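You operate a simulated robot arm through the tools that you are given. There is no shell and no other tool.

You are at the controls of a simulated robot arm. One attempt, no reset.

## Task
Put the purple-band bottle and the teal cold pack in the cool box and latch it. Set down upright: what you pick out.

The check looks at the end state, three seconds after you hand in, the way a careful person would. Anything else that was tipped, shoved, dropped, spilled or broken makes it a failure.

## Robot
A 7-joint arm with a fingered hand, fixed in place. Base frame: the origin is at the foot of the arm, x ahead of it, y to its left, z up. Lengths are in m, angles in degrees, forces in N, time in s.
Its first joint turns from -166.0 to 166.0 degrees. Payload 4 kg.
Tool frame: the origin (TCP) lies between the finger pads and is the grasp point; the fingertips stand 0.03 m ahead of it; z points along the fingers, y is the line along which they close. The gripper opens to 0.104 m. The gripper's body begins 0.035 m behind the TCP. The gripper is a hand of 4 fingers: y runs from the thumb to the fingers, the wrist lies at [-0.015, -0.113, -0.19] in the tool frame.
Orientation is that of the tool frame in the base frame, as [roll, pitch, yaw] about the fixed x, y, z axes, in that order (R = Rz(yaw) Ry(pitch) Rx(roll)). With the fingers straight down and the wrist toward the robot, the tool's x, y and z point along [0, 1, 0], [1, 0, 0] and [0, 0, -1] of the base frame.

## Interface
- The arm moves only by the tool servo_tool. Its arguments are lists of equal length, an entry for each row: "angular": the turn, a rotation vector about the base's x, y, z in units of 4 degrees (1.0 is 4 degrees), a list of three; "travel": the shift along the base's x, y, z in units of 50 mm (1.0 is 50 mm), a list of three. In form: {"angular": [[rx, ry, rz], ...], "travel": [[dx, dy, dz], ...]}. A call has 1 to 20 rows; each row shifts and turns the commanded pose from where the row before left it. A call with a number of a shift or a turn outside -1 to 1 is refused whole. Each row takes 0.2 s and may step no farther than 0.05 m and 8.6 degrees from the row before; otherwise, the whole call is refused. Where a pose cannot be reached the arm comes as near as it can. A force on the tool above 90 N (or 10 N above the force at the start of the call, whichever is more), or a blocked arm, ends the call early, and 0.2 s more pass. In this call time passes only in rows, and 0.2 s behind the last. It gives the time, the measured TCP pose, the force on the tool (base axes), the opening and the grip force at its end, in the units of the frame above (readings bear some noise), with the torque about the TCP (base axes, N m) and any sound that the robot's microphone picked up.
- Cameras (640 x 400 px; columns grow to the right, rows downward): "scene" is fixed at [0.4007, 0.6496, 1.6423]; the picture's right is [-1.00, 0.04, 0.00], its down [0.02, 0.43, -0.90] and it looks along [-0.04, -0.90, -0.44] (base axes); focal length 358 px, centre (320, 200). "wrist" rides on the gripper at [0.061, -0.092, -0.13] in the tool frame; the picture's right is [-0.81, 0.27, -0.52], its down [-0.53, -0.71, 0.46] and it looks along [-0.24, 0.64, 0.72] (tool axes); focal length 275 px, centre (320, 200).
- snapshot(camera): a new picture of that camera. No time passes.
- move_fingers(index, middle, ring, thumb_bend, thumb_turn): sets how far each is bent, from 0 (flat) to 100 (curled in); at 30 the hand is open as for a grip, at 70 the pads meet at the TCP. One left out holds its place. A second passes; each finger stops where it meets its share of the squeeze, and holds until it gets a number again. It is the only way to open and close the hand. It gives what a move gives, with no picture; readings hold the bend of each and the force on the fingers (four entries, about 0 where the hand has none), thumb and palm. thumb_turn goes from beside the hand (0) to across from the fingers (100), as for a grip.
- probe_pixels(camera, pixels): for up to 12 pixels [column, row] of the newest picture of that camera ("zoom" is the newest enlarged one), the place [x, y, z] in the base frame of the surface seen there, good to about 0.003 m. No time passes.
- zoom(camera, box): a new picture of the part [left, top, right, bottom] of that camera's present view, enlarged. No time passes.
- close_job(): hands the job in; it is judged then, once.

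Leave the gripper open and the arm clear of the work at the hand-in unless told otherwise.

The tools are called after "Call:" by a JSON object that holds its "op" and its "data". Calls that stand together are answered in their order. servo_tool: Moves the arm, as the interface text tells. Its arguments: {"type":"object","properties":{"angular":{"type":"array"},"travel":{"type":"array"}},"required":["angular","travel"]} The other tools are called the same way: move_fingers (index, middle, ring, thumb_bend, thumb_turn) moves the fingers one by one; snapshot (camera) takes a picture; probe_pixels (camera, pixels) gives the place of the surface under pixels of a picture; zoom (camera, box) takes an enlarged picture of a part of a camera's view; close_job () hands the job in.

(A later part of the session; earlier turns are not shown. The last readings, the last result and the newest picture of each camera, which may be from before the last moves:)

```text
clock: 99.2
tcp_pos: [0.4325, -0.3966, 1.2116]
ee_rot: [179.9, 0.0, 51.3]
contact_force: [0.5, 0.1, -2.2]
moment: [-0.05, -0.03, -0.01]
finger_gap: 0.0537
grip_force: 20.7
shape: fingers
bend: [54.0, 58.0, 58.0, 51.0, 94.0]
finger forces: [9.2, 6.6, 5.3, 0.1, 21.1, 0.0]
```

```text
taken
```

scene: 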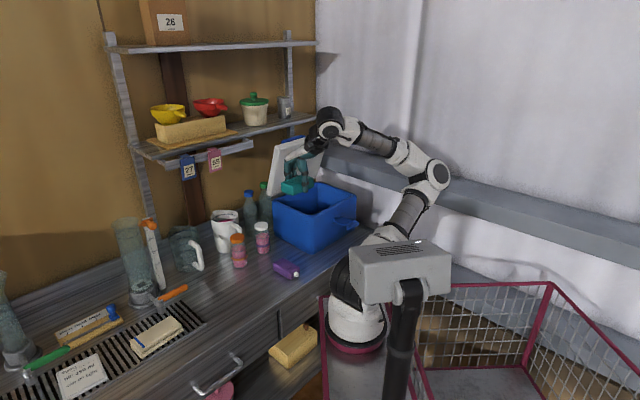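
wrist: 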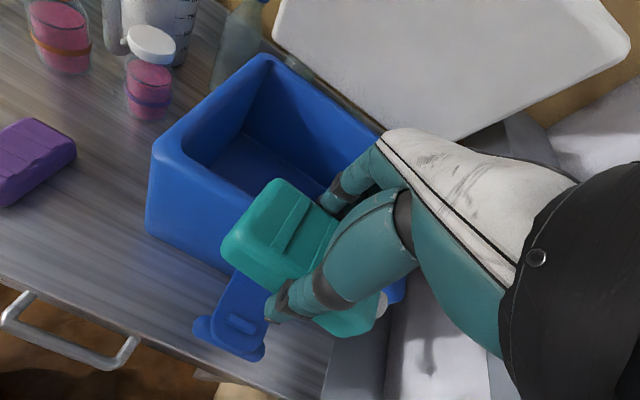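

The posture recovered (elbow like earlier, no reach warnings), at yaw 51. Now I'm moving straight to in front of the box at about (0.29,−0.70) with yaw 45.

Call:
{"op": "servo_tool", "data": {"angular": [[0, 0, -0.2], [0, 0, -0.2], [0, 0, -0.2], [0, 0, -0.2], [0, 0, -0.2], [0, 0, -0.2], [0, 0, -0.2], [0, 0, -0.2]], "travel": [[-0.37, -0.75, 0], [-0.37, -0.75, 0], [-0.37, -0.75, 0], [-0.37, -0.75, 0], [-0.37, -0.75, 0], [-0.37, -0.75, 0], [-0.37, -0.75, 0], [-0.37, -0.75, 0]]}}

Call:
{"op": "snapshot", "data": {"camera": "scene"}}

Call:
{"op": "snapshot", "data": {"camera": "wrist"}}

```text
clock: 101.0
tcp_pos: [0.2956, -0.6691, 1.2119]
ee_rot: [-180.0, 0.1, 45.5]
contact_force: [0.5, 0.0, -2.0]
moment: [-0.01, -0.04, 0.0]
finger_gap: 0.0534
grip_force: 20.0
shape: fingers
bend: [54.0, 58.0, 58.0, 51.0, 94.0]
finger forces: [9.1, 6.6, 5.3, 0.0, 20.8, 0.0]
out of reach, approached as far as the arm can: row 8
```

```text
taken
```

scene: 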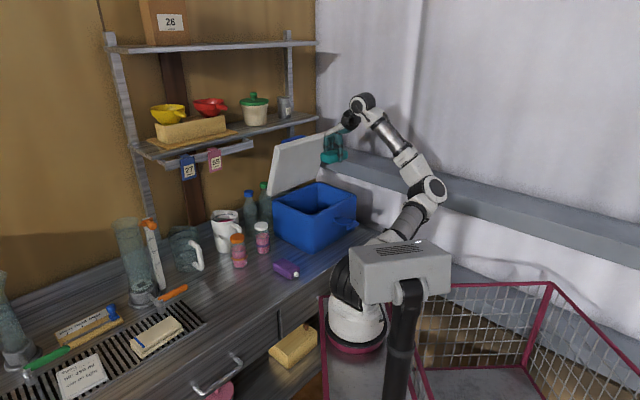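

```text
taken
```

wrist: 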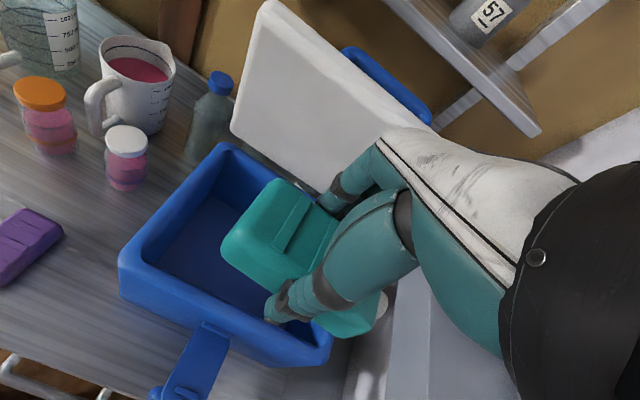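

This spot is again near a reach limit at yaw 45. Yaw 0 is a good compromise: the wrist stays about 9 cm outward of the TCP, clear of the lid. I'm turning −45.5° here and checking that the position holds.

Call:
{"op": "servo_tool", "data": {"angular": [[0, 0, -0.95], [0, 0, -0.95], [0, 0, -0.95], [0, 0, -0.95], [0, 0, -0.95], [0, 0, -0.95], [0, 0, -0.95], [0, 0, -0.95], [0, 0, -0.95], [0, 0, -0.95], [0, 0, -0.95], [0, 0, -0.95]], "travel": [[0, 0, 0], [0, 0, 0], [0, 0, 0], [0, 0, 0], [0, 0, 0], [0, 0, 0], [0, 0, 0], [0, 0, 0], [0, 0, 0], [0, 0, 0], [0, 0, 0], [0, 0, 0]]}}

Call:
{"op": "snapshot", "data": {"camera": "scene"}}

Call:
{"op": "snapshot", "data": {"camera": "wrist"}}

```text
clock: 103.6
tcp_pos: [0.298, -0.6671, 1.212]
ee_rot: [-180.0, 0.0, -0.7]
contact_force: [-0.6, 0.2, -2.0]
moment: [-0.01, -0.01, -0.02]
finger_gap: 0.0536
grip_force: 21.1
shape: fingers
bend: [54.0, 58.0, 58.0, 51.0, 94.0]
finger forces: [9.1, 6.5, 5.4, 0.1, 20.6, 0.0]
```

```text
taken
```

scene: 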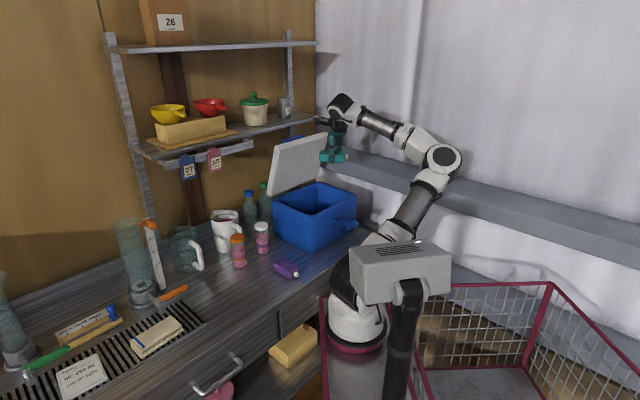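

```text
taken
```

wrist: 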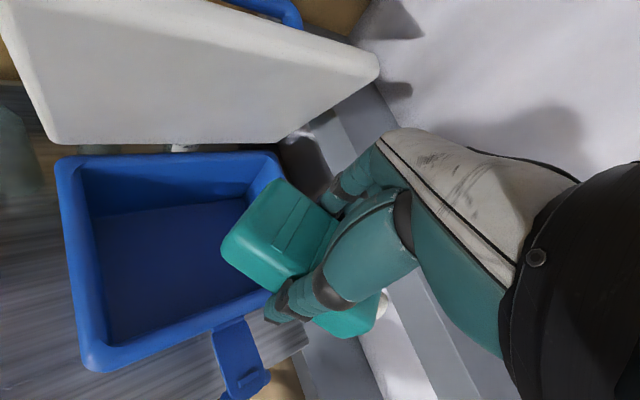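

Position held and no reach warnings at yaw 0. I'm descending in front to z≈1.045, then going inward under the lid edge.

Call:
{"op": "servo_tool", "data": {"angular": [[0, 0, 0], [0, 0, 0], [0, 0, 0], [0, 0, 0], [0, 0, 0], [0, 0, 0]], "travel": [[-0.0307, -0.2097, -0.557], [-0.0307, -0.2097, -0.557], [-0.0307, -0.2097, -0.557], [-0.0307, -0.2097, -0.557], [-0.0307, -0.2097, -0.557], [-0.0307, -0.2097, -0.557]]}}

Call:
{"op": "snapshot", "data": {"camera": "wrist"}}

Call:
{"op": "zoom", "data": {"camera": "scene", "box": [250, 90, 400, 260]}}

```text
clock: 105.0
tcp_pos: [0.2901, -0.7312, 1.0428]
ee_rot: [179.9, -0.1, -0.6]
contact_force: [0.3, 0.0, -1.9]
moment: [-0.04, 0.0, 0.02]
finger_gap: 0.0533
grip_force: 20.4
shape: fingers
bend: [54.0, 58.0, 58.0, 51.0, 94.0]
finger forces: [9.0, 6.4, 5.3, 0.0, 20.5, 0.0]
```

```text
taken
```

wrist: 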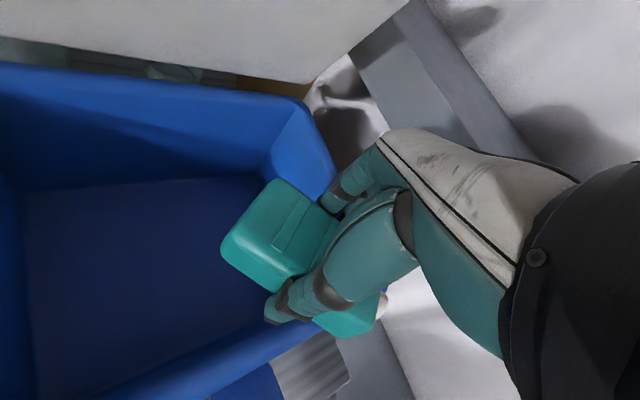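

```text
2.35 times, centred on (325, 175) of scene
```

zoom: 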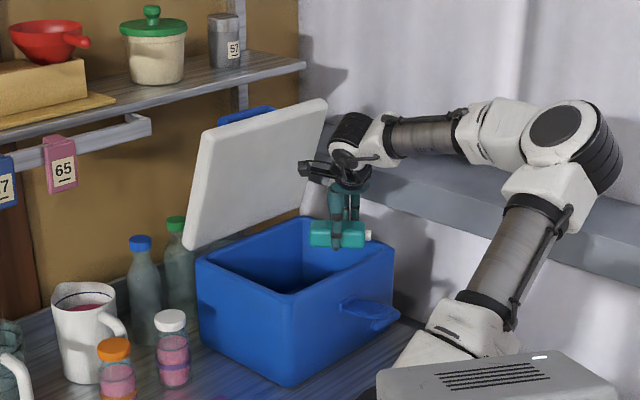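

All clear. I'm moving inward 6 cm, then descending to z≈0.90.

Call:
{"op": "servo_tool", "data": {"angular": [[0, 0, 0], [0, 0, 0], [0, 0, 0], [0, 0, 0], [0, 0, 0], [0, 0, 0], [0, 0, 0], [0, 0, 0]], "travel": [[0.275, -0.275, 0], [0.275, -0.275, 0], [0.275, -0.275, 0], [0, 0, -0.5], [0, 0, -0.6], [0, 0, -0.6], [0, 0, -0.6], [0, 0, -0.5]]}}

Call:
{"op": "snapshot", "data": {"camera": "wrist"}}

Call:
{"op": "zoom", "data": {"camera": "scene", "box": [250, 90, 400, 260]}}

```text
clock: 106.8
tcp_pos: [0.3293, -0.771, 0.9025]
ee_rot: [179.8, 0.0, -0.5]
contact_force: [-0.5, -0.5, -1.6]
moment: [0.0, 0.02, 0.0]
finger_gap: 0.0535
grip_force: 19.7
shape: fingers
bend: [54.0, 58.0, 58.0, 51.0, 94.0]
finger forces: [8.9, 6.5, 5.2, 0.1, 20.2, 0.0]
```

```text
taken
```

wrist: 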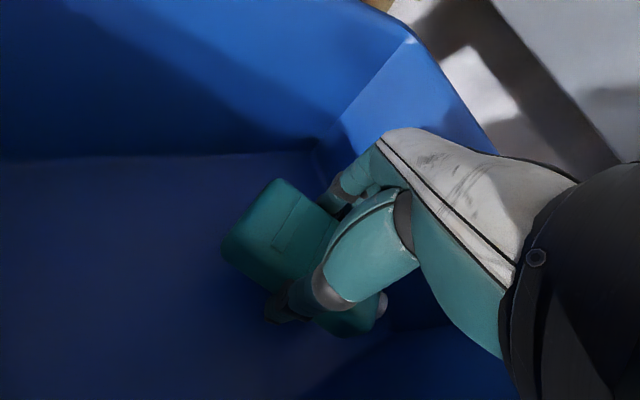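

```text
2.35 times, centred on (325, 175) of scene
```

zoom: 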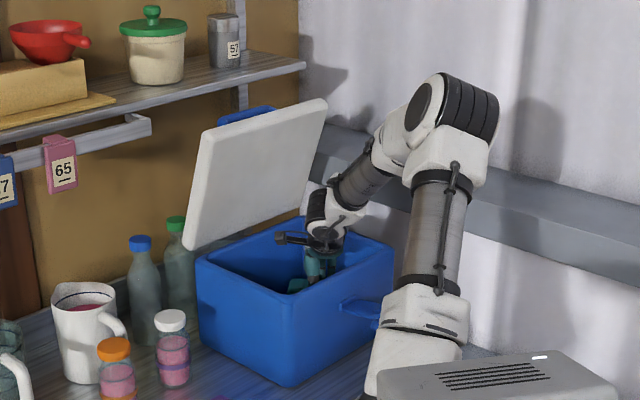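

The pack is inside with clear walls. I'm descending slowly to just above the floor, contact expected near TCP z≈0.860.

Call:
{"op": "servo_tool", "data": {"angular": [[0, 0, 0], [0, 0, 0], [0, 0, 0], [0, 0, 0], [0, 0, 0], [0, 0, 0]], "travel": [[0, 0, -0.25], [0, 0, -0.25], [0, 0, -0.15], [0, 0, -0.08], [0, 0, -0.06], [0, 0, -0.04]]}}

Call:
{"op": "zoom", "data": {"camera": "wrist", "box": [160, 120, 460, 400]}}

Call:
{"op": "zoom", "data": {"camera": "scene", "box": [280, 140, 370, 240]}}

```text
clock: 108.2
tcp_pos: [0.3279, -0.7721, 0.8624]
ee_rot: [179.9, 0.0, -0.6]
contact_force: [-0.8, -0.1, -1.7]
moment: [0.0, -0.04, -0.01]
finger_gap: 0.0534
grip_force: 20.3
shape: fingers
bend: [54.0, 58.0, 58.0, 51.0, 94.0]
finger forces: [8.8, 6.2, 5.1, 0.0, 20.2, 0.1]
```

```text
1.43 times, centred on (310, 260) of wrist
```

zoom: 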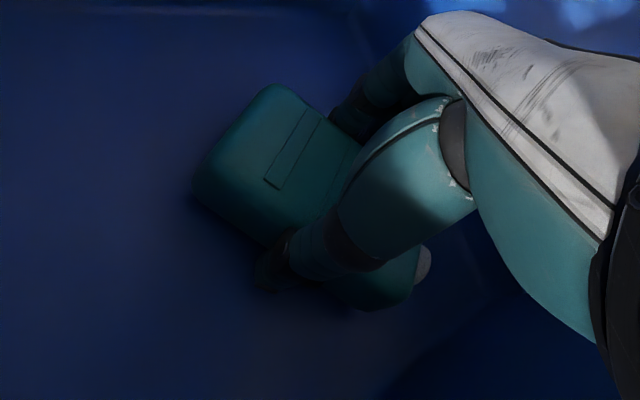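

```text
4.00 times, centred on (325, 190) of scene
```

zoom: 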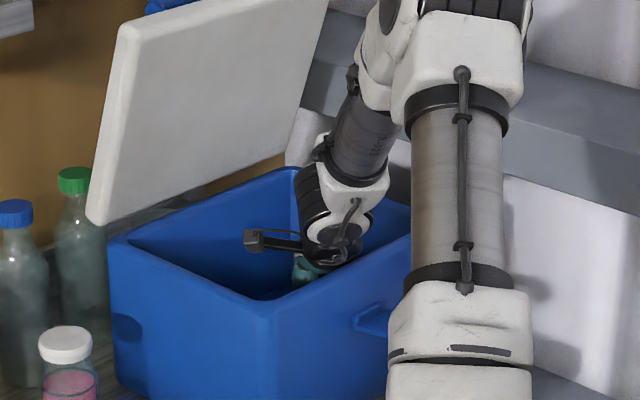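

No contact yet (−1.7 N is the pack's weight). I'm lowering in 2 mm rows until the force changes.

Call:
{"op": "servo_tool", "data": {"angular": [[0, 0, 0], [0, 0, 0]], "travel": [[0, 0, -0.04], [0, 0, -0.04]]}}

```text
clock: 108.8
tcp_pos: [0.3292, -0.7715, 0.86]
ee_rot: [179.9, 0.1, -0.6]
contact_force: [1.2, 2.1, 14.5]
moment: [-0.31, 0.05, 0.07]
finger_gap: 0.0531
grip_force: 24.0
shape: fingers
bend: [55.0, 58.0, 58.0, 51.0, 94.0]
finger forces: [8.3, 9.5, 5.3, 0.1, 24.3, 0.0]
```

Contact: 14.5 N up, so the pack is on the floor. I'm opening the fingers partially to release it.

Call:
{"op": "move_fingers", "data": {"index": 43, "middle": 43, "ring": 43, "thumb_bend": 41}}

Call:
{"op": "zoom", "data": {"camera": "wrist", "box": [160, 120, 460, 400]}}

```text
clock: 109.8
tcp_pos: [0.3277, -0.772, 0.8592]
ee_rot: [179.9, 0.0, -0.6]
contact_force: [-0.5, 1.5, 4.1]
moment: [-0.09, 0.04, -0.04]
finger_gap: 0.0729
grip_force: 2.8
shape: fingers
bend: [43.0, 44.0, 43.0, 41.0, 97.0]
finger forces: [0.0, 4.2, 0.0, 0.1, 0.4, 0.0]
```

```text
1.43 times, centred on (310, 260) of wrist
```

zoom: 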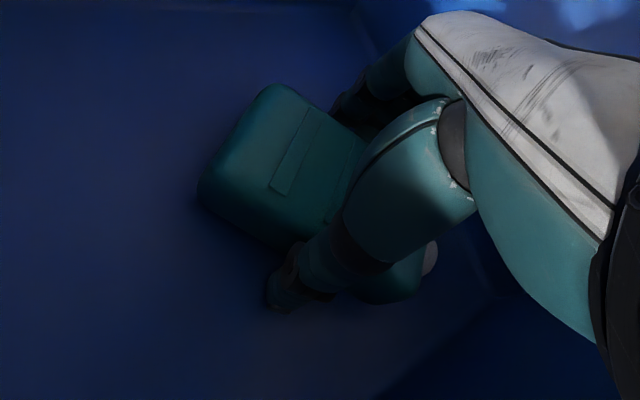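

Released; a slight touch of the middle finger on the floor. I'm raising straight up and watching that the pack stays.

Call:
{"op": "servo_tool", "data": {"angular": [[0, 0, 0], [0, 0, 0], [0, 0, 0], [0, 0, 0], [0, 0, 0], [0, 0, 0], [0, 0, 0], [0, 0, 0]], "travel": [[0, 0, 0.1], [0, 0, 0.2], [0, 0, 0.4], [0, 0, 0.5], [0, 0, 0.5], [0, 0, 0.6], [0, 0, 0.6], [0, 0, 0.6]]}}

Call:
{"op": "snapshot", "data": {"camera": "wrist"}}

Call:
{"op": "zoom", "data": {"camera": "scene", "box": [250, 90, 400, 260]}}

```text
clock: 111.6
tcp_pos: [0.3322, -0.7713, 1.0311]
ee_rot: [179.9, 0.0, -0.6]
contact_force: [-0.7, -0.7, -0.2]
moment: [-0.01, -0.01, 0.0]
finger_gap: 0.0727
grip_force: 0.1
shape: fingers
bend: [43.0, 43.0, 43.0, 41.0, 97.0]
finger forces: [0.0, 0.0, 0.1, 0.0, 0.1, 0.0]
```

```text
taken
```

wrist: 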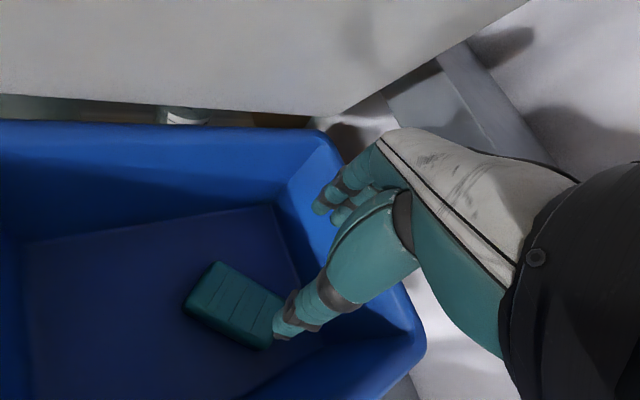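

```text
2.35 times, centred on (325, 175) of scene
```

zoom: 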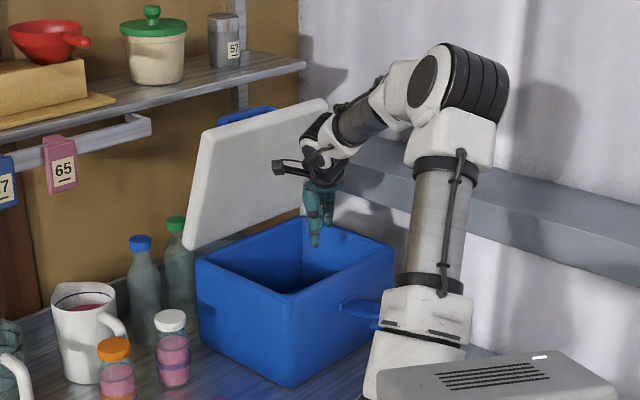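

The pack lies flat on the box floor. Next is the bottle; I'm probing its neighbours (blue-cap bottle, jug handle, orange-cap bottle) for finger clearance.

Call:
{"op": "probe_pixels", "data": {"camera": "zoom", "pixels": [[140, 243], [143, 300], [143, 335], [175, 222], [180, 280], [120, 330], [112, 310], [170, 318], [172, 345], [173, 380], [113, 350], [90, 300]]}}

Call:
{"op": "probe_pixels", "data": {"camera": "wrist", "pixels": [[220, 265], [190, 300], [275, 300], [262, 345], [230, 305], [100, 300], [300, 280]]}}

```text
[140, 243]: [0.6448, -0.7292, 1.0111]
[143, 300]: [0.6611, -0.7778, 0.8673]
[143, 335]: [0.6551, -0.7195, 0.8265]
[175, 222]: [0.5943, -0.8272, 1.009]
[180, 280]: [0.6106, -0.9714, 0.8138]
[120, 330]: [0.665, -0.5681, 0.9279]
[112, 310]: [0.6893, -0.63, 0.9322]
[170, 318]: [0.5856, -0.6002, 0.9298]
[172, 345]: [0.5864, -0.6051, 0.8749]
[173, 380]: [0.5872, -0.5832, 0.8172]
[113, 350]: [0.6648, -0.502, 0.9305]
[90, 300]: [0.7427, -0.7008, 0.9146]
```

```text
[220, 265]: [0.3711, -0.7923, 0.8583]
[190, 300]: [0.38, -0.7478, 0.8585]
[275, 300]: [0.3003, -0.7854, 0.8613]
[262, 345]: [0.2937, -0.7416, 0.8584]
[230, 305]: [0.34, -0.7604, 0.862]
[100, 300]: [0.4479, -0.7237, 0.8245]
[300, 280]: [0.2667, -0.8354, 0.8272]
```

The pack's centre is at u≈−0.11, s≈0.305 and flat. The bottle's neighbours leave 5 cm or more for the fingers at yaw 0. I'm moving out of the box, around the open lid, to above the bottle.

Call:
{"op": "servo_tool", "data": {"angular": [[0, 0, 0], [0, 0, 0], [0, 0, 0], [0, 0, 0], [0, 0, 0], [0, 0, 0], [0, 0, 0], [0, 0, 0], [0, 0, 0], [0, 0, 0], [0, 0, 0], [0, 0, 0], [0, 0, 0]], "travel": [[-0.33, 0.33, 0], [-0.33, 0.33, 0.1], [-0.33, 0.33, 0.2], [0, 0, 0.5], [0, 0, 0.4], [0.55, 0.548, 0], [0.55, 0.548, 0], [0.55, 0.548, 0], [0.55, 0.548, 0], [0.55, 0.548, 0], [0.55, 0.548, 0], [0.55, 0.548, 0], [0.55, 0.548, 0]]}}

Call:
{"op": "move_fingers", "data": {"index": 33, "middle": 33, "ring": 33, "thumb_bend": 33}}

Call:
{"op": "snapshot", "data": {"camera": "wrist"}}

Call:
{"op": "snapshot", "data": {"camera": "scene"}}

```text
clock: 114.4
tcp_pos: [0.4994, -0.5016, 1.0944]
ee_rot: [-180.0, 0.0, -0.7]
contact_force: [-0.7, 0.2, 0.1]
moment: [0.0, -0.01, -0.03]
finger_gap: 0.0729
grip_force: 0.0
shape: fingers
bend: [43.0, 43.0, 43.0, 41.0, 97.0]
finger forces: [0.0, 0.1, 0.0, 0.0, 0.1, 0.1]
```

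```text
clock: 115.4
tcp_pos: [0.4992, -0.5028, 1.0953]
ee_rot: [179.8, 0.0, -0.6]
contact_force: [0.5, 0.6, 0.2]
moment: [0.02, 0.0, 0.02]
finger_gap: 0.0953
grip_force: 0.0
shape: fingers
bend: [33.0, 33.0, 33.0, 33.0, 97.0]
finger forces: [0.0, 0.0, 0.0, 0.0, 0.0, 0.1]
```

```text
taken
```

wrist: 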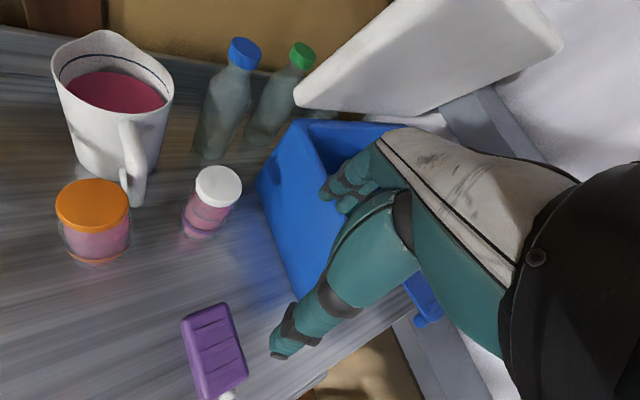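

```text
taken
```

scene: 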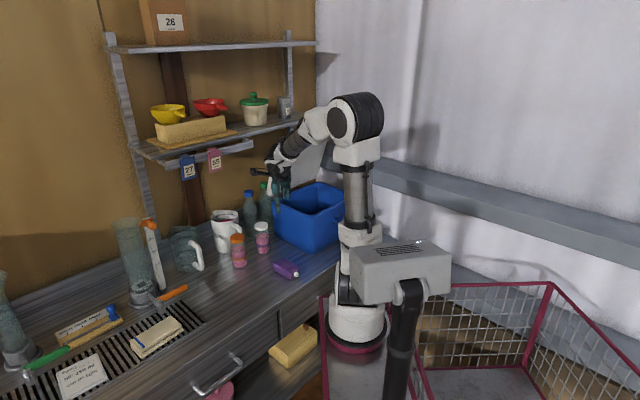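

A clear view of the white-cap bottle at (215,190). I'm probing its cap edges for an accurate centre, and the jug handle.

Call:
{"op": "probe_pixels", "data": {"camera": "wrist", "pixels": [[217, 184], [197, 188], [239, 182], [220, 168], [213, 203], [205, 225], [190, 225], [225, 222], [135, 170], [135, 195], [92, 200], [222, 110]]}}

```text
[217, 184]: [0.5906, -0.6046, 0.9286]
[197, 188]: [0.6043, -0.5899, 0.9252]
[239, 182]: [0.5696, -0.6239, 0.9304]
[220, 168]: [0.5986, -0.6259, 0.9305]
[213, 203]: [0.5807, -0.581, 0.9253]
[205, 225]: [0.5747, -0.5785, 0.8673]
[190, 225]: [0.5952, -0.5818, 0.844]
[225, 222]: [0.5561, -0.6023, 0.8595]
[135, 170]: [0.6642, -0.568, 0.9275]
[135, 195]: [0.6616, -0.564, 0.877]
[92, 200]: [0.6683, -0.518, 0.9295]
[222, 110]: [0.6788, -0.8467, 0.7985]
```

The cap centre is (0.587,−0.605). I'm moving above it to z=1.0, then straight down to z≈0.906 with thumb in front and fingers behind.

Call:
{"op": "servo_tool", "data": {"angular": [[0, 0, 0], [0, 0, 0], [0, 0, 0], [0, 0, 0], [0, 0, 0]], "travel": [[0.351, -0.409, -0.38], [0.351, -0.409, -0.38], [0.351, -0.409, -0.38], [0.351, -0.409, -0.38], [0.351, -0.409, -0.38]]}}

Call:
{"op": "snapshot", "data": {"camera": "wrist"}}

Call:
{"op": "zoom", "data": {"camera": "scene", "box": [215, 170, 315, 290]}}

```text
clock: 116.6
tcp_pos: [0.5871, -0.6058, 0.9985]
ee_rot: [179.9, -0.1, -0.6]
contact_force: [0.1, 0.1, 0.2]
moment: [0.0, 0.01, 0.02]
finger_gap: 0.0954
grip_force: 0.2
shape: fingers
bend: [33.0, 33.0, 33.0, 33.0, 97.0]
finger forces: [0.0, 0.0, 0.1, 0.1, 0.2, 0.0]
```

```text
taken
```

wrist: 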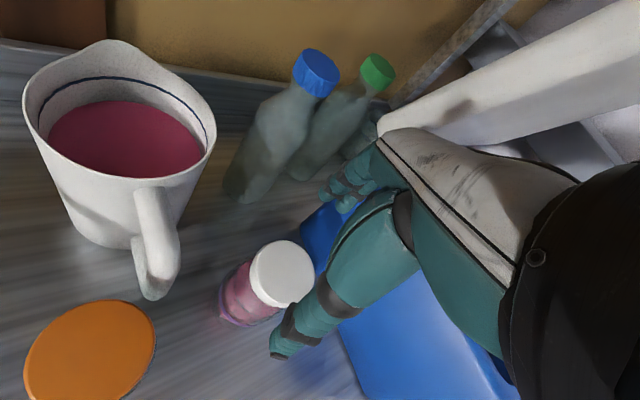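

```text
3.33 times, centred on (265, 230) of scene
```

zoom: 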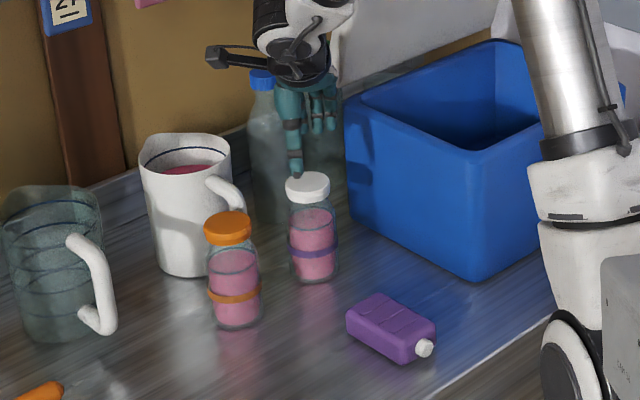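

Aligned, and the ring knuckle keeps 3–4 cm from the open lid's side. Descending to z≈0.906.

Call:
{"op": "servo_tool", "data": {"angular": [[0, 0, 0], [0, 0, 0], [0, 0, 0], [0, 0, 0], [0, 0, 0]], "travel": [[0, 0, -0.37], [0, 0, -0.37], [0, 0, -0.37], [0, 0, -0.37], [0, 0, -0.37]]}}

Call:
{"op": "snapshot", "data": {"camera": "wrist"}}

Call:
{"op": "zoom", "data": {"camera": "scene", "box": [225, 190, 305, 280]}}

```text
clock: 117.8
tcp_pos: [0.5879, -0.6056, 0.9051]
ee_rot: [179.9, 0.0, -0.7]
contact_force: [0.4, -0.9, 1.2]
moment: [-0.02, -0.01, -0.03]
finger_gap: 0.0951
grip_force: 0.0
shape: fingers
bend: [33.0, 33.0, 33.0, 33.0, 97.0]
finger forces: [0.0, 0.0, 0.0, 0.0, 0.0, 0.0]
```

```text
taken
```

wrist: 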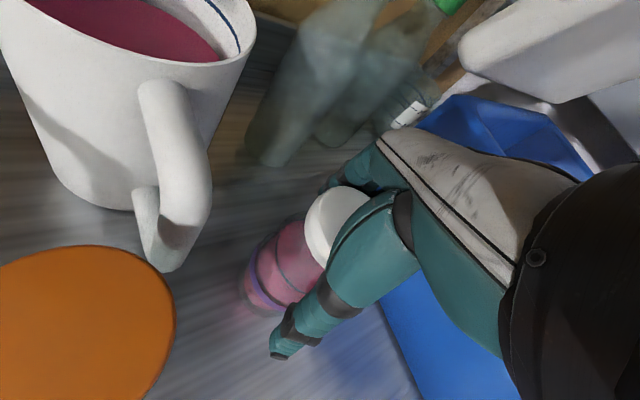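

```text
4.44 times, centred on (265, 235) of scene
```

zoom: 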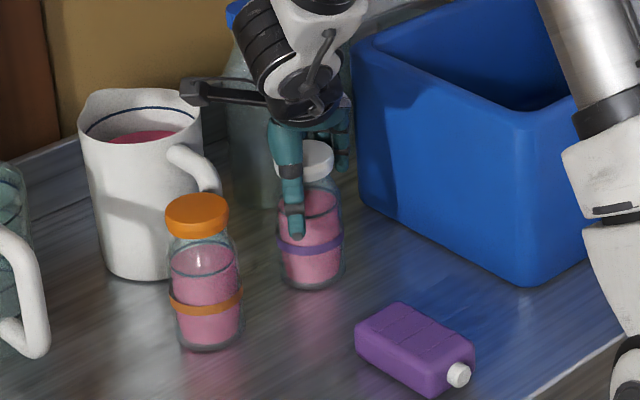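

The bottle is centred between thumb and fingers without contact. Closing the hand gently on it.

Call:
{"op": "move_fingers", "data": {"index": 60, "middle": 60, "ring": 55, "thumb_bend": 60}}

Call:
{"op": "snapshot", "data": {"camera": "wrist"}}

Call:
{"op": "zoom", "data": {"camera": "scene", "box": [225, 190, 305, 280]}}

```text
clock: 118.8
tcp_pos: [0.5869, -0.6047, 0.9052]
ee_rot: [180.0, 0.0, -0.7]
contact_force: [-0.4, -0.8, -0.8]
moment: [-0.18, 0.04, -0.02]
finger_gap: 0.0548
grip_force: 13.6
shape: fingers
bend: [50.0, 53.0, 55.0, 50.0, 96.0]
finger forces: [7.0, 6.6, 0.1, 0.0, 13.1, 0.0]
```

```text
taken
```

wrist: 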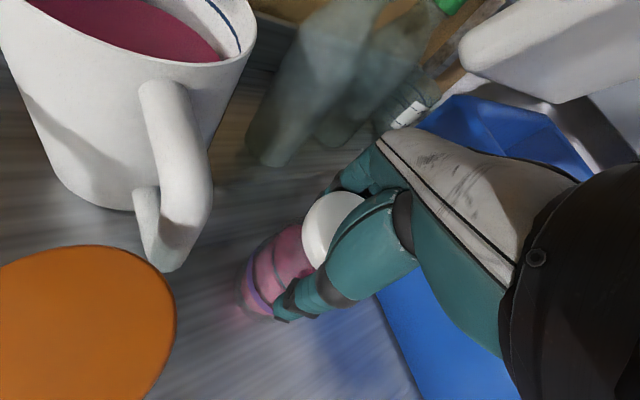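

```text
4.44 times, centred on (265, 235) of scene
```

zoom: 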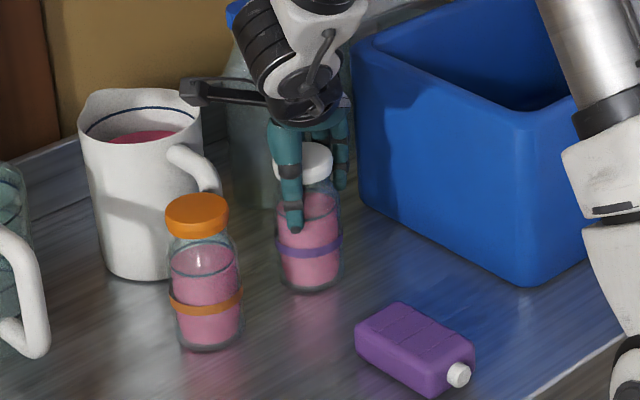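

Gripped with 13.6 N, bottle upright. I'm adding a bit of squeeze, then lifting slowly.

Call:
{"op": "move_fingers", "data": {"index": 66, "middle": 66, "thumb_bend": 66}}

Call:
{"op": "servo_tool", "data": {"angular": [[0, 0, 0], [0, 0, 0], [0, 0, 0], [0, 0, 0], [0, 0, 0], [0, 0, 0]], "travel": [[0, 0, 0.1], [0, 0, 0.15], [0, 0, 0.3], [0, 0, 0.5], [0, 0, 0.5], [0, 0, 0.5]]}}

Call:
{"op": "snapshot", "data": {"camera": "wrist"}}

Call:
{"op": "zoom", "data": {"camera": "scene", "box": [215, 150, 315, 280]}}

```text
clock: 119.8
tcp_pos: [0.5868, -0.6072, 0.9062]
ee_rot: [179.8, 0.0, -0.5]
contact_force: [0.0, -1.5, 2.3]
moment: [-0.3, 0.1, 0.04]
finger_gap: 0.0541
grip_force: 19.5
shape: fingers
bend: [51.0, 55.0, 55.0, 51.0, 96.0]
finger forces: [10.4, 9.8, 0.0, 0.0, 19.3, 0.0]
```

```text
clock: 121.2
tcp_pos: [0.5872, -0.6065, 1.0079]
ee_rot: [-180.0, 0.0, -0.6]
contact_force: [-0.7, 0.1, -3.2]
moment: [-0.05, 0.02, -0.01]
finger_gap: 0.054
grip_force: 18.5
shape: fingers
bend: [52.0, 56.0, 55.0, 51.0, 95.0]
finger forces: [9.8, 8.9, 0.1, 0.0, 19.0, 0.1]
```

```text
taken
```

wrist: 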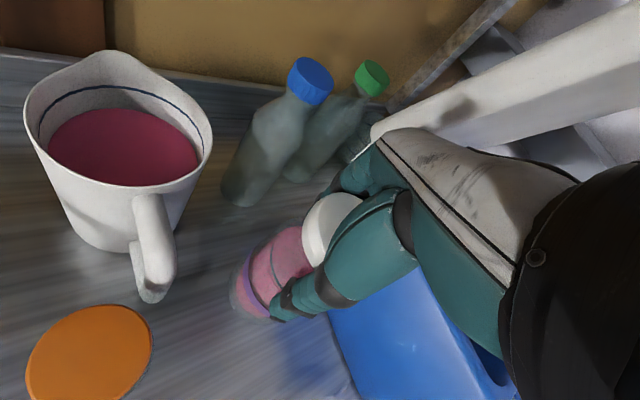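

```text
3.08 times, centred on (265, 215) of scene
```

zoom: 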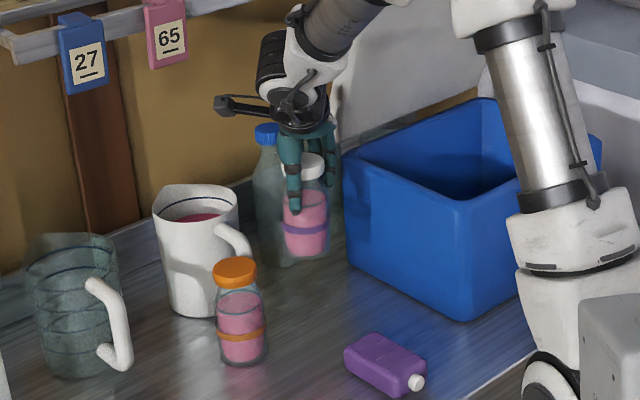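

The bottle is lifted (3.2 N), upright. I'm raising it over the rim height, going around the lid's side to the front of the box, and then to u≈−0.06, s≈0.208.

Call:
{"op": "servo_tool", "data": {"angular": [[0, 0, 0], [0, 0, 0], [0, 0, 0], [0, 0, 0], [0, 0, 0], [0, 0, 0], [0, 0, 0], [0, 0, 0], [0, 0, 0], [0, 0, 0], [0, 0, 0]], "travel": [[0, 0.05, 0.6], [0, 0.05, 0.6], [-0.6, 0.32, 0.31], [-0.6, 0.32, 0.31], [-0.6, 0.32, 0.31], [-0.6, 0.32, 0.31], [-0.39, -0.503, 0], [-0.39, -0.503, 0], [-0.39, -0.503, 0], [-0.39, -0.503, 0], [-0.39, -0.503, 0]]}}

Call:
{"op": "snapshot", "data": {"camera": "wrist"}}

Call:
{"op": "zoom", "data": {"camera": "scene", "box": [230, 90, 400, 290]}}

```text
clock: 123.6
tcp_pos: [0.3718, -0.661, 1.1298]
ee_rot: [179.8, -0.1, -0.6]
contact_force: [0.1, 0.4, -0.4]
moment: [-0.01, 0.06, -0.01]
finger_gap: 0.0537
grip_force: 18.7
shape: fingers
bend: [52.0, 56.0, 55.0, 51.0, 95.0]
finger forces: [9.9, 8.6, 0.1, 0.1, 18.6, 0.1]
```

```text
taken
```

wrist: 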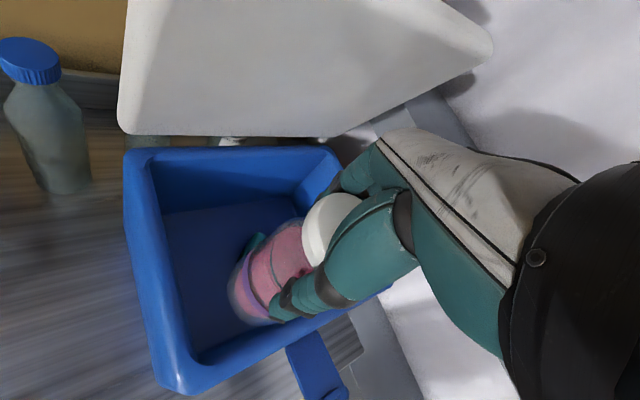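

```text
2.00 times, centred on (315, 190) of scene
```

zoom: 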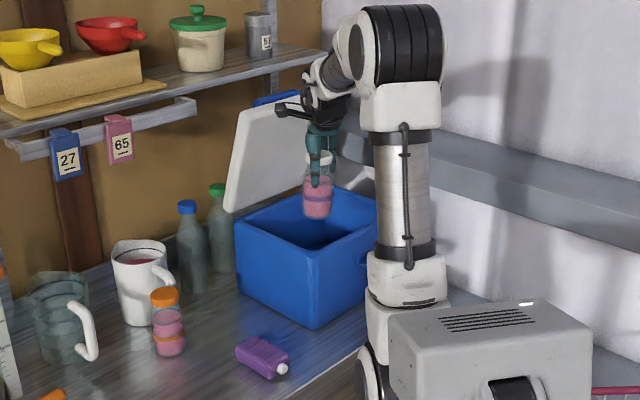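

The bottle is over the box with lid clear. I'm moving 3 cm inward while descending, then down to z≈0.95.

Call:
{"op": "servo_tool", "data": {"angular": [[0, 0, 0], [0, 0, 0], [0, 0, 0], [0, 0, 0], [0, 0, 0], [0, 0, 0], [0, 0, 0]], "travel": [[0.233, -0.233, -0.4], [0.233, -0.233, -0.4], [0, 0, -0.5], [0, 0, -0.6], [0, 0, -0.6], [0, 0, -0.6], [0, 0, -0.5]]}}

Call:
{"op": "snapshot", "data": {"camera": "wrist"}}

Call:
{"op": "zoom", "data": {"camera": "scene", "box": [260, 110, 390, 260]}}

```text
clock: 125.2
tcp_pos: [0.3928, -0.6848, 0.9502]
ee_rot: [180.0, 0.0, -0.5]
contact_force: [-1.0, 0.3, -3.3]
moment: [-0.02, -0.02, 0.0]
finger_gap: 0.0539
grip_force: 18.3
shape: fingers
bend: [52.0, 56.0, 55.0, 51.0, 95.0]
finger forces: [9.7, 8.6, 0.1, 0.1, 18.3, 0.0]
```

```text
taken
```

wrist: 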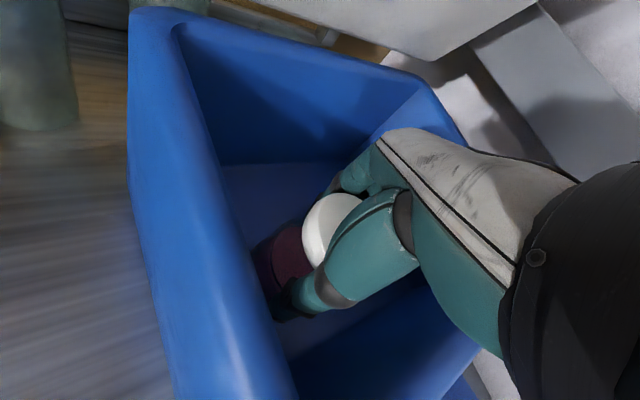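

```text
2.67 times, centred on (325, 185) of scene
```

zoom: 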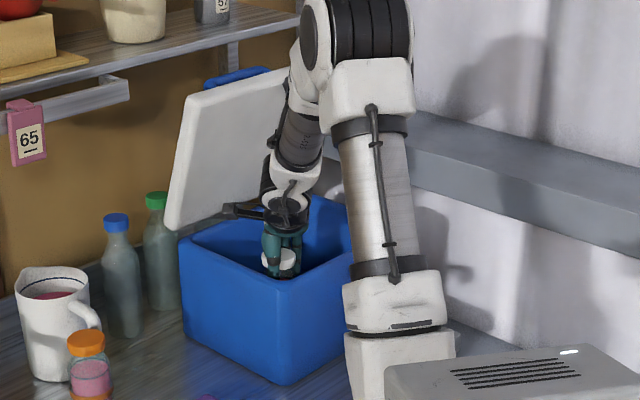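

Inside cleanly. I'm lowering the last 2 cm slowly; the floor contact is expected at TCP z≈0.930.

Call:
{"op": "servo_tool", "data": {"angular": [[0, 0, 0], [0, 0, 0], [0, 0, 0], [0, 0, 0]], "travel": [[0, 0, -0.15], [0, 0, -0.12], [0, 0, -0.05], [0, 0, -0.03]]}}

```text
clock: 126.2
tcp_pos: [0.393, -0.6866, 0.9318]
ee_rot: [-180.0, 0.0, -0.6]
contact_force: [0.4, 0.9, -2.5]
moment: [-0.03, 0.0, 0.01]
finger_gap: 0.0535
grip_force: 18.1
shape: fingers
bend: [52.0, 56.0, 55.0, 51.0, 95.0]
finger forces: [9.7, 8.6, 0.0, 0.0, 18.2, 0.0]
```

Not yet touching (−2.5 N). Lowering in 1.5 mm rows.

Call:
{"op": "servo_tool", "data": {"angular": [[0, 0, 0], [0, 0, 0]], "travel": [[0, 0, -0.03], [0, 0, -0.03]]}}

```text
clock: 126.8
tcp_pos: [0.3955, -0.6856, 0.9305]
ee_rot: [179.8, 0.0, -0.5]
contact_force: [1.8, 1.0, 9.2]
moment: [-0.05, 0.03, -0.02]
finger_gap: 0.0541
grip_force: 19.8
shape: fingers
bend: [52.0, 56.0, 55.0, 51.0, 95.0]
finger forces: [9.8, 8.7, 0.0, 0.0, 20.2, 0.0]
```

Contact at 9 N: the bottle stands on the floor. I'm opening in two small steps.

Call:
{"op": "move_fingers", "data": {"index": 47, "middle": 47, "ring": 47, "thumb_bend": 47}}

Call:
{"op": "move_fingers", "data": {"index": 41, "middle": 41, "ring": 41, "thumb_bend": 40}}

Call:
{"op": "snapshot", "data": {"camera": "wrist"}}

```text
clock: 127.8
tcp_pos: [0.3945, -0.6854, 0.9315]
ee_rot: [179.8, 0.0, -0.5]
contact_force: [-0.8, 0.4, 0.0]
moment: [-0.03, 0.0, 0.0]
finger_gap: 0.0611
grip_force: 0.8
shape: fingers
bend: [47.0, 47.0, 47.0, 46.0, 97.0]
finger forces: [0.4, 0.0, 0.1, 0.1, 1.0, 0.1]
```

```text
clock: 128.8
tcp_pos: [0.3951, -0.6854, 0.929]
ee_rot: [179.9, 0.0, -0.6]
contact_force: [-0.3, -0.8, -0.4]
moment: [0.0, 0.0, -0.02]
finger_gap: 0.0762
grip_force: 0.1
shape: fingers
bend: [41.0, 41.0, 41.0, 40.0, 97.0]
finger forces: [0.0, 0.0, 0.0, 0.0, 0.0, 0.0]
```

```text
taken
```

wrist: 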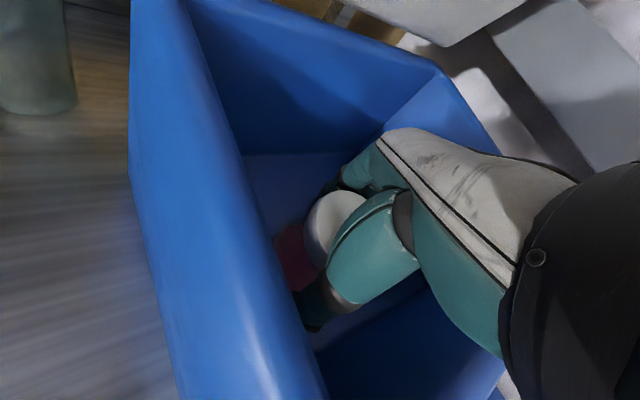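

Released, all finger forces zero. I'm raising straight up to z≈1.08, then outward, and checking the bottle.

Call:
{"op": "servo_tool", "data": {"angular": [[0, 0, 0], [0, 0, 0], [0, 0, 0], [0, 0, 0], [0, 0, 0], [0, 0, 0], [0, 0, 0], [0, 0, 0], [0, 0, 0], [0, 0, 0]], "travel": [[0, 0, 0.15], [0, 0, 0.25], [0, 0, 0.5], [0, 0, 0.6], [0, 0, 0.6], [0, 0, 0.6], [0, 0, 0.3], [-0.4, 0.4, 0.2], [-0.4, 0.4, 0.4], [-0.4, 0.4, 0.4]]}}

Call:
{"op": "snapshot", "data": {"camera": "wrist"}}

Call:
{"op": "snapshot", "data": {"camera": "scene"}}

```text
clock: 131.0
tcp_pos: [0.3334, -0.625, 1.1297]
ee_rot: [-180.0, 0.0, -0.5]
contact_force: [0.3, -0.7, 0.0]
moment: [0.02, 0.0, 0.03]
finger_gap: 0.0764
grip_force: 0.0
shape: fingers
bend: [41.0, 41.0, 41.0, 40.0, 97.0]
finger forces: [0.1, 0.0, 0.0, 0.0, 0.1, 0.0]
```

```text
taken
```

wrist: 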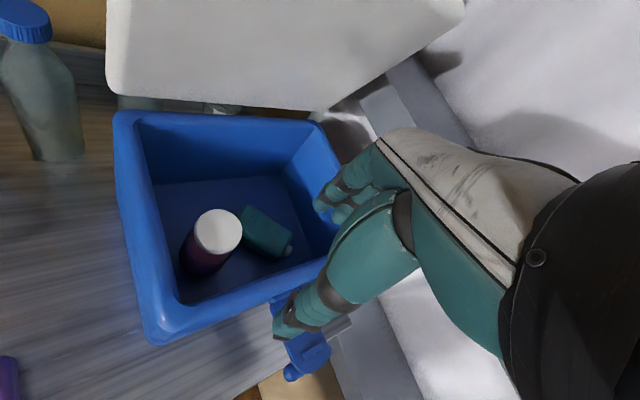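

```text
taken
```

scene: 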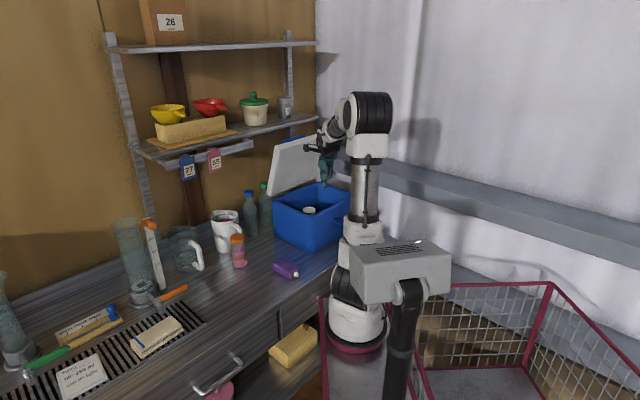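

Both are in the box: the bottle upright (cap at (217,230)) and the pack flat. To close the lid in a controlled way I'll reverse the opening: put the index back into the handle gap, where it can push the lid forward and then catch the bar. First I'm raising and turning to the earlier pose (yaw −45, tilt 10.5°).

Call:
{"op": "servo_tool", "data": {"angular": [[0, 0, 0], [0, 0, 0], [0, 0, 0], [0, 0, 0], [0, 0, 0], [0, 0, 0], [0, 0, -1], [0, 0, -1], [0, 0, -1], [0, 0, -1], [0, 0, -1], [0, 0, -1], [0, 0, -1], [0, 0, -1], [0, 0, -1], [0, 0, -1], [0, 0, -1]], "travel": [[-0.14, -0.14, 0.69], [-0.14, -0.14, 0.69], [-0.14, -0.14, 0.69], [-0.14, -0.14, 0.69], [-0.14, -0.14, 0.69], [-0.14, -0.14, 0.69], [0, 0, 0], [0, 0, 0], [0, 0, 0], [0, 0, 0], [0, 0, 0], [0, 0, 0], [0, 0, 0], [0, 0, 0], [0, 0, 0], [0, 0, 0], [0, 0, 0]]}}

Call:
{"op": "servo_tool", "data": {"angular": [[-0.62, -0.62, 0], [-0.62, -0.62, 0], [-0.62, -0.62, 0]], "travel": [[0, 0, 0], [0, 0, 0], [0, 0, 0]]}}

Call:
{"op": "move_fingers", "data": {"index": 57, "middle": 100, "ring": 100, "thumb_bend": 57}}

Call:
{"op": "snapshot", "data": {"camera": "scene"}}

Call:
{"op": "snapshot", "data": {"camera": "wrist"}}

```text
clock: 134.6
tcp_pos: [0.2916, -0.6681, 1.3365]
ee_rot: [179.9, 0.0, -44.6]
contact_force: [0.2, 0.3, 1.2]
moment: [0.02, -0.01, 0.0]
finger_gap: 0.0765
grip_force: 0.1
shape: fingers
bend: [41.0, 41.0, 41.0, 40.0, 97.0]
finger forces: [0.0, 0.1, 0.0, 0.1, 0.0, 0.0]
```

```text
clock: 135.4
tcp_pos: [0.2927, -0.6682, 1.3356]
ee_rot: [179.8, -10.6, -44.6]
contact_force: [0.0, -0.2, -0.2]
moment: [-0.04, -0.01, -0.02]
finger_gap: 0.076
grip_force: 0.1
shape: fingers
bend: [41.0, 41.0, 41.0, 40.0, 97.0]
finger forces: [0.1, 0.1, 0.0, 0.0, 0.0, 0.0]
```

```text
clock: 136.4
tcp_pos: [0.2921, -0.6683, 1.3371]
ee_rot: [179.9, -10.5, -44.6]
contact_force: [-0.1, 0.5, 0.8]
moment: [-0.02, 0.02, -0.01]
finger_gap: 0.0371
grip_force: 0.0
shape: fingers
bend: [56.0, 100.0, 100.0, 56.0, 97.0]
finger forces: [0.0, 0.0, 0.1, 0.0, 0.0, 0.1]
```

```text
taken
```

scene: 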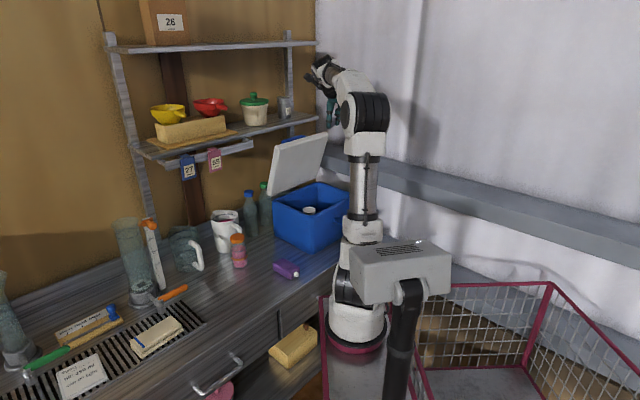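

```text
taken
```

wrist: 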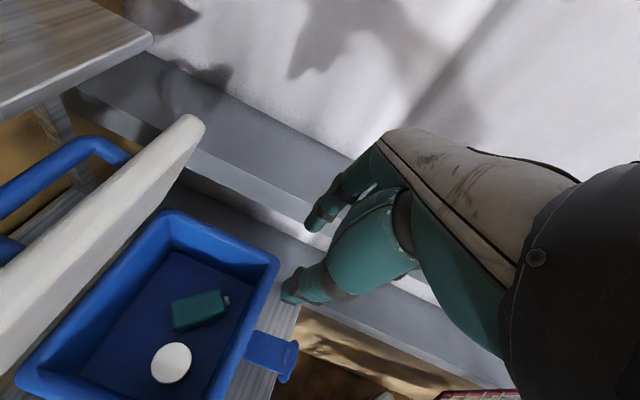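

Pose matches the earlier one. I'm verifying that the lid is still where I left it by probing its edge again, (195,122).

Call:
{"op": "probe_pixels", "data": {"camera": "wrist", "pixels": [[195, 122], [100, 220], [60, 170], [95, 145], [130, 185], [40, 300], [170, 362], [200, 305], [10, 340]]}}

Call:
{"op": "probe_pixels", "data": {"camera": "scene", "pixels": [[282, 150], [285, 175], [310, 170], [312, 145], [280, 148], [290, 138]]}}

```text
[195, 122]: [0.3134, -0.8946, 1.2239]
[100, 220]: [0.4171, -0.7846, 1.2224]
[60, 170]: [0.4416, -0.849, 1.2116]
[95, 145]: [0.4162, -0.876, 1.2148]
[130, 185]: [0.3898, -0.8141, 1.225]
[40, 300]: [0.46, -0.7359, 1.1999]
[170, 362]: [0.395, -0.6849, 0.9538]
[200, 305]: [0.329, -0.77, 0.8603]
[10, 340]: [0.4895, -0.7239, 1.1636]
```

```text
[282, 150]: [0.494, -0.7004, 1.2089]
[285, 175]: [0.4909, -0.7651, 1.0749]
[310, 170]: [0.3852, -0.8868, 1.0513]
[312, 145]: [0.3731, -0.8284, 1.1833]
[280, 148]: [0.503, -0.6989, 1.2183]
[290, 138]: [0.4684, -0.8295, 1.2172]
```

The lid is still at about 72–74° and the bottle cap top is at z≈0.954, below the rim. I'm reversing my exit path: inward at height, then down so the index tip enters the gap between bar and lid.

Call:
{"op": "servo_tool", "data": {"angular": [[0, 0, 0], [0, 0, 0], [0, 0, 0], [0, 0, 0], [0, 0, 0], [0, 0, 0], [0, 0, 0], [0, 0, 0]], "travel": [[0.348, -0.348, 0], [0.348, -0.348, 0], [0.348, -0.348, 0], [0.348, -0.348, 0], [0.348, -0.348, 0], [0.348, -0.348, 0], [0.348, -0.348, -0.1], [0.348, -0.348, -0.2]]}}

Call:
{"op": "snapshot", "data": {"camera": "wrist"}}

Call:
{"op": "zoom", "data": {"camera": "scene", "box": [255, 70, 365, 200]}}

```text
clock: 138.2
tcp_pos: [0.4312, -0.8068, 1.3225]
ee_rot: [179.7, -10.6, -44.5]
contact_force: [-0.2, 0.1, 0.7]
moment: [-0.02, -0.05, -0.02]
finger_gap: 0.0374
grip_force: 0.1
shape: fingers
bend: [56.0, 100.0, 100.0, 56.0, 97.0]
finger forces: [0.0, 0.1, 0.0, 0.0, 0.0, 0.0]
```

```text
taken
```

wrist: 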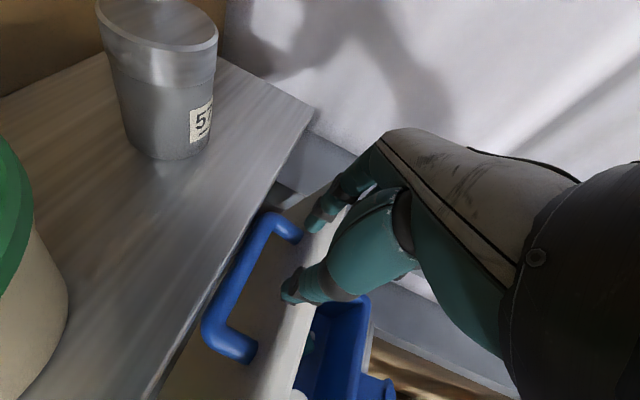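

```text
3.08 times, centred on (310, 135) of scene
```

zoom: 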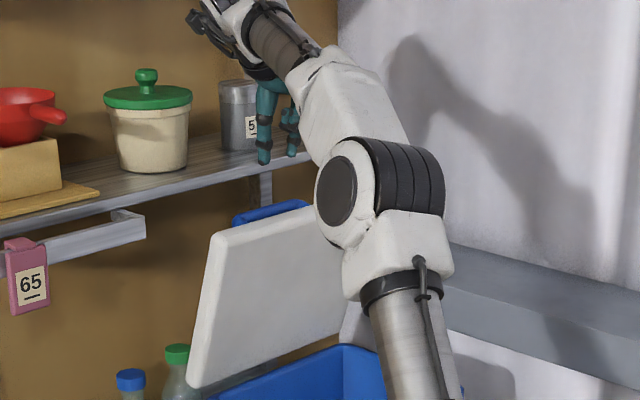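

Same situation as on exit. I'm lowering along the finger axis until the index tip is in the gap (z≈1.245).

Call:
{"op": "servo_tool", "data": {"angular": [[0, 0, 0], [0, 0, 0], [0, 0, 0], [0, 0, 0], [0, 0, 0], [0, 0, 0], [0, 0, 0], [0, 0, 0]], "travel": [[0.026, -0.026, -0.2], [0.026, -0.026, -0.2], [0.026, -0.026, -0.2], [0.026, -0.026, -0.2], [0.026, -0.026, -0.2], [0.026, -0.026, -0.2], [0.022, -0.022, -0.18], [0.022, -0.022, -0.16]]}}

Call:
{"op": "zoom", "data": {"camera": "wrist", "box": [180, 140, 420, 400]}}

Call:
{"op": "zoom", "data": {"camera": "scene", "box": [275, 90, 365, 190]}}

```text
clock: 140.0
tcp_pos: [0.4416, -0.8173, 1.2449]
ee_rot: [179.9, -10.5, -44.6]
contact_force: [0.1, -1.3, -0.4]
moment: [0.01, 0.03, 0.0]
finger_gap: 0.0369
grip_force: 0.0
shape: fingers
bend: [56.0, 100.0, 100.0, 56.0, 97.0]
finger forces: [0.0, 0.1, 0.0, 0.1, 0.0, 0.0]
```

```text
1.54 times, centred on (300, 270) of wrist
```

zoom: 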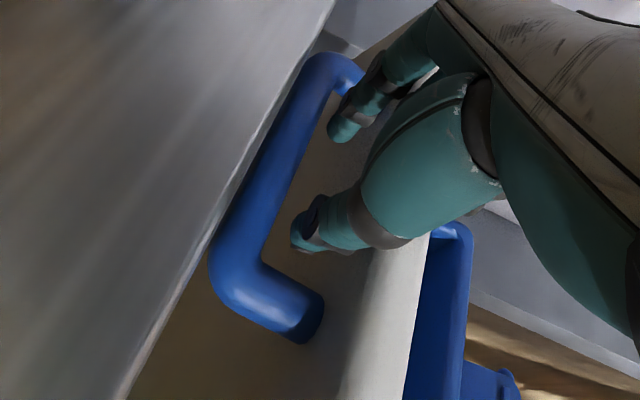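

```text
4.00 times, centred on (320, 140) of scene
```

zoom: 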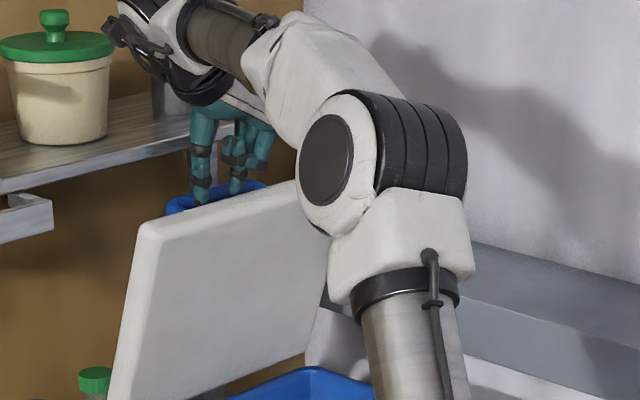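

Index and thumb tips are inside the handle loop. I'm lowering 12 mm more, then slowly pushing the lid outward while lowering slightly so the index can catch the bar.

Call:
{"op": "servo_tool", "data": {"angular": [[0, 0, 0], [0, 0, 0], [0, 0, 0], [0, 0, 0]], "travel": [[0, 0, -0.12], [0, 0, -0.12], [-0.106, 0.106, -0.02], [-0.113, 0.113, -0.06]]}}

Call:
{"op": "zoom", "data": {"camera": "wrist", "box": [180, 140, 420, 400]}}

Call:
{"op": "zoom", "data": {"camera": "scene", "box": [275, 90, 365, 190]}}

```text
clock: 141.0
tcp_pos: [0.43, -0.8053, 1.2274]
ee_rot: [179.9, -10.5, -44.5]
contact_force: [0.2, 0.2, 0.9]
moment: [0.0, -0.03, -0.02]
finger_gap: 0.0365
grip_force: 0.3
shape: fingers
bend: [56.0, 100.0, 100.0, 56.0, 97.0]
finger forces: [0.0, 0.2, 0.0, 0.0, 1.0, 0.1]
```

```text
1.54 times, centred on (300, 270) of wrist
```

zoom: 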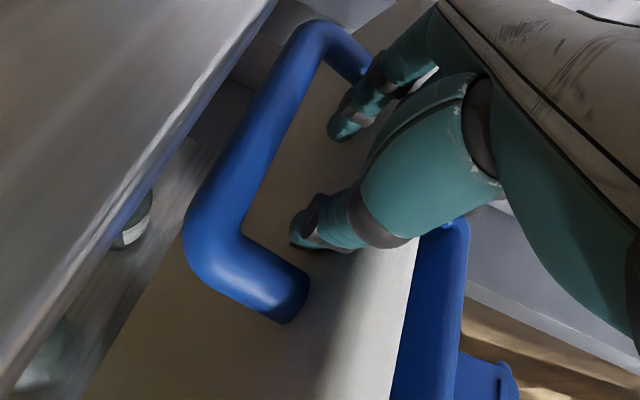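

```text
4.00 times, centred on (320, 140) of scene
```

zoom: 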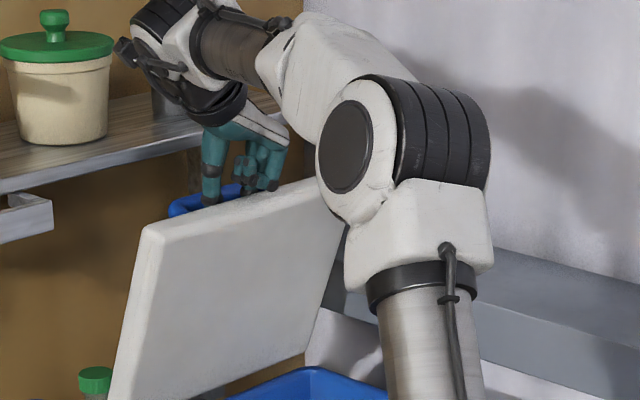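

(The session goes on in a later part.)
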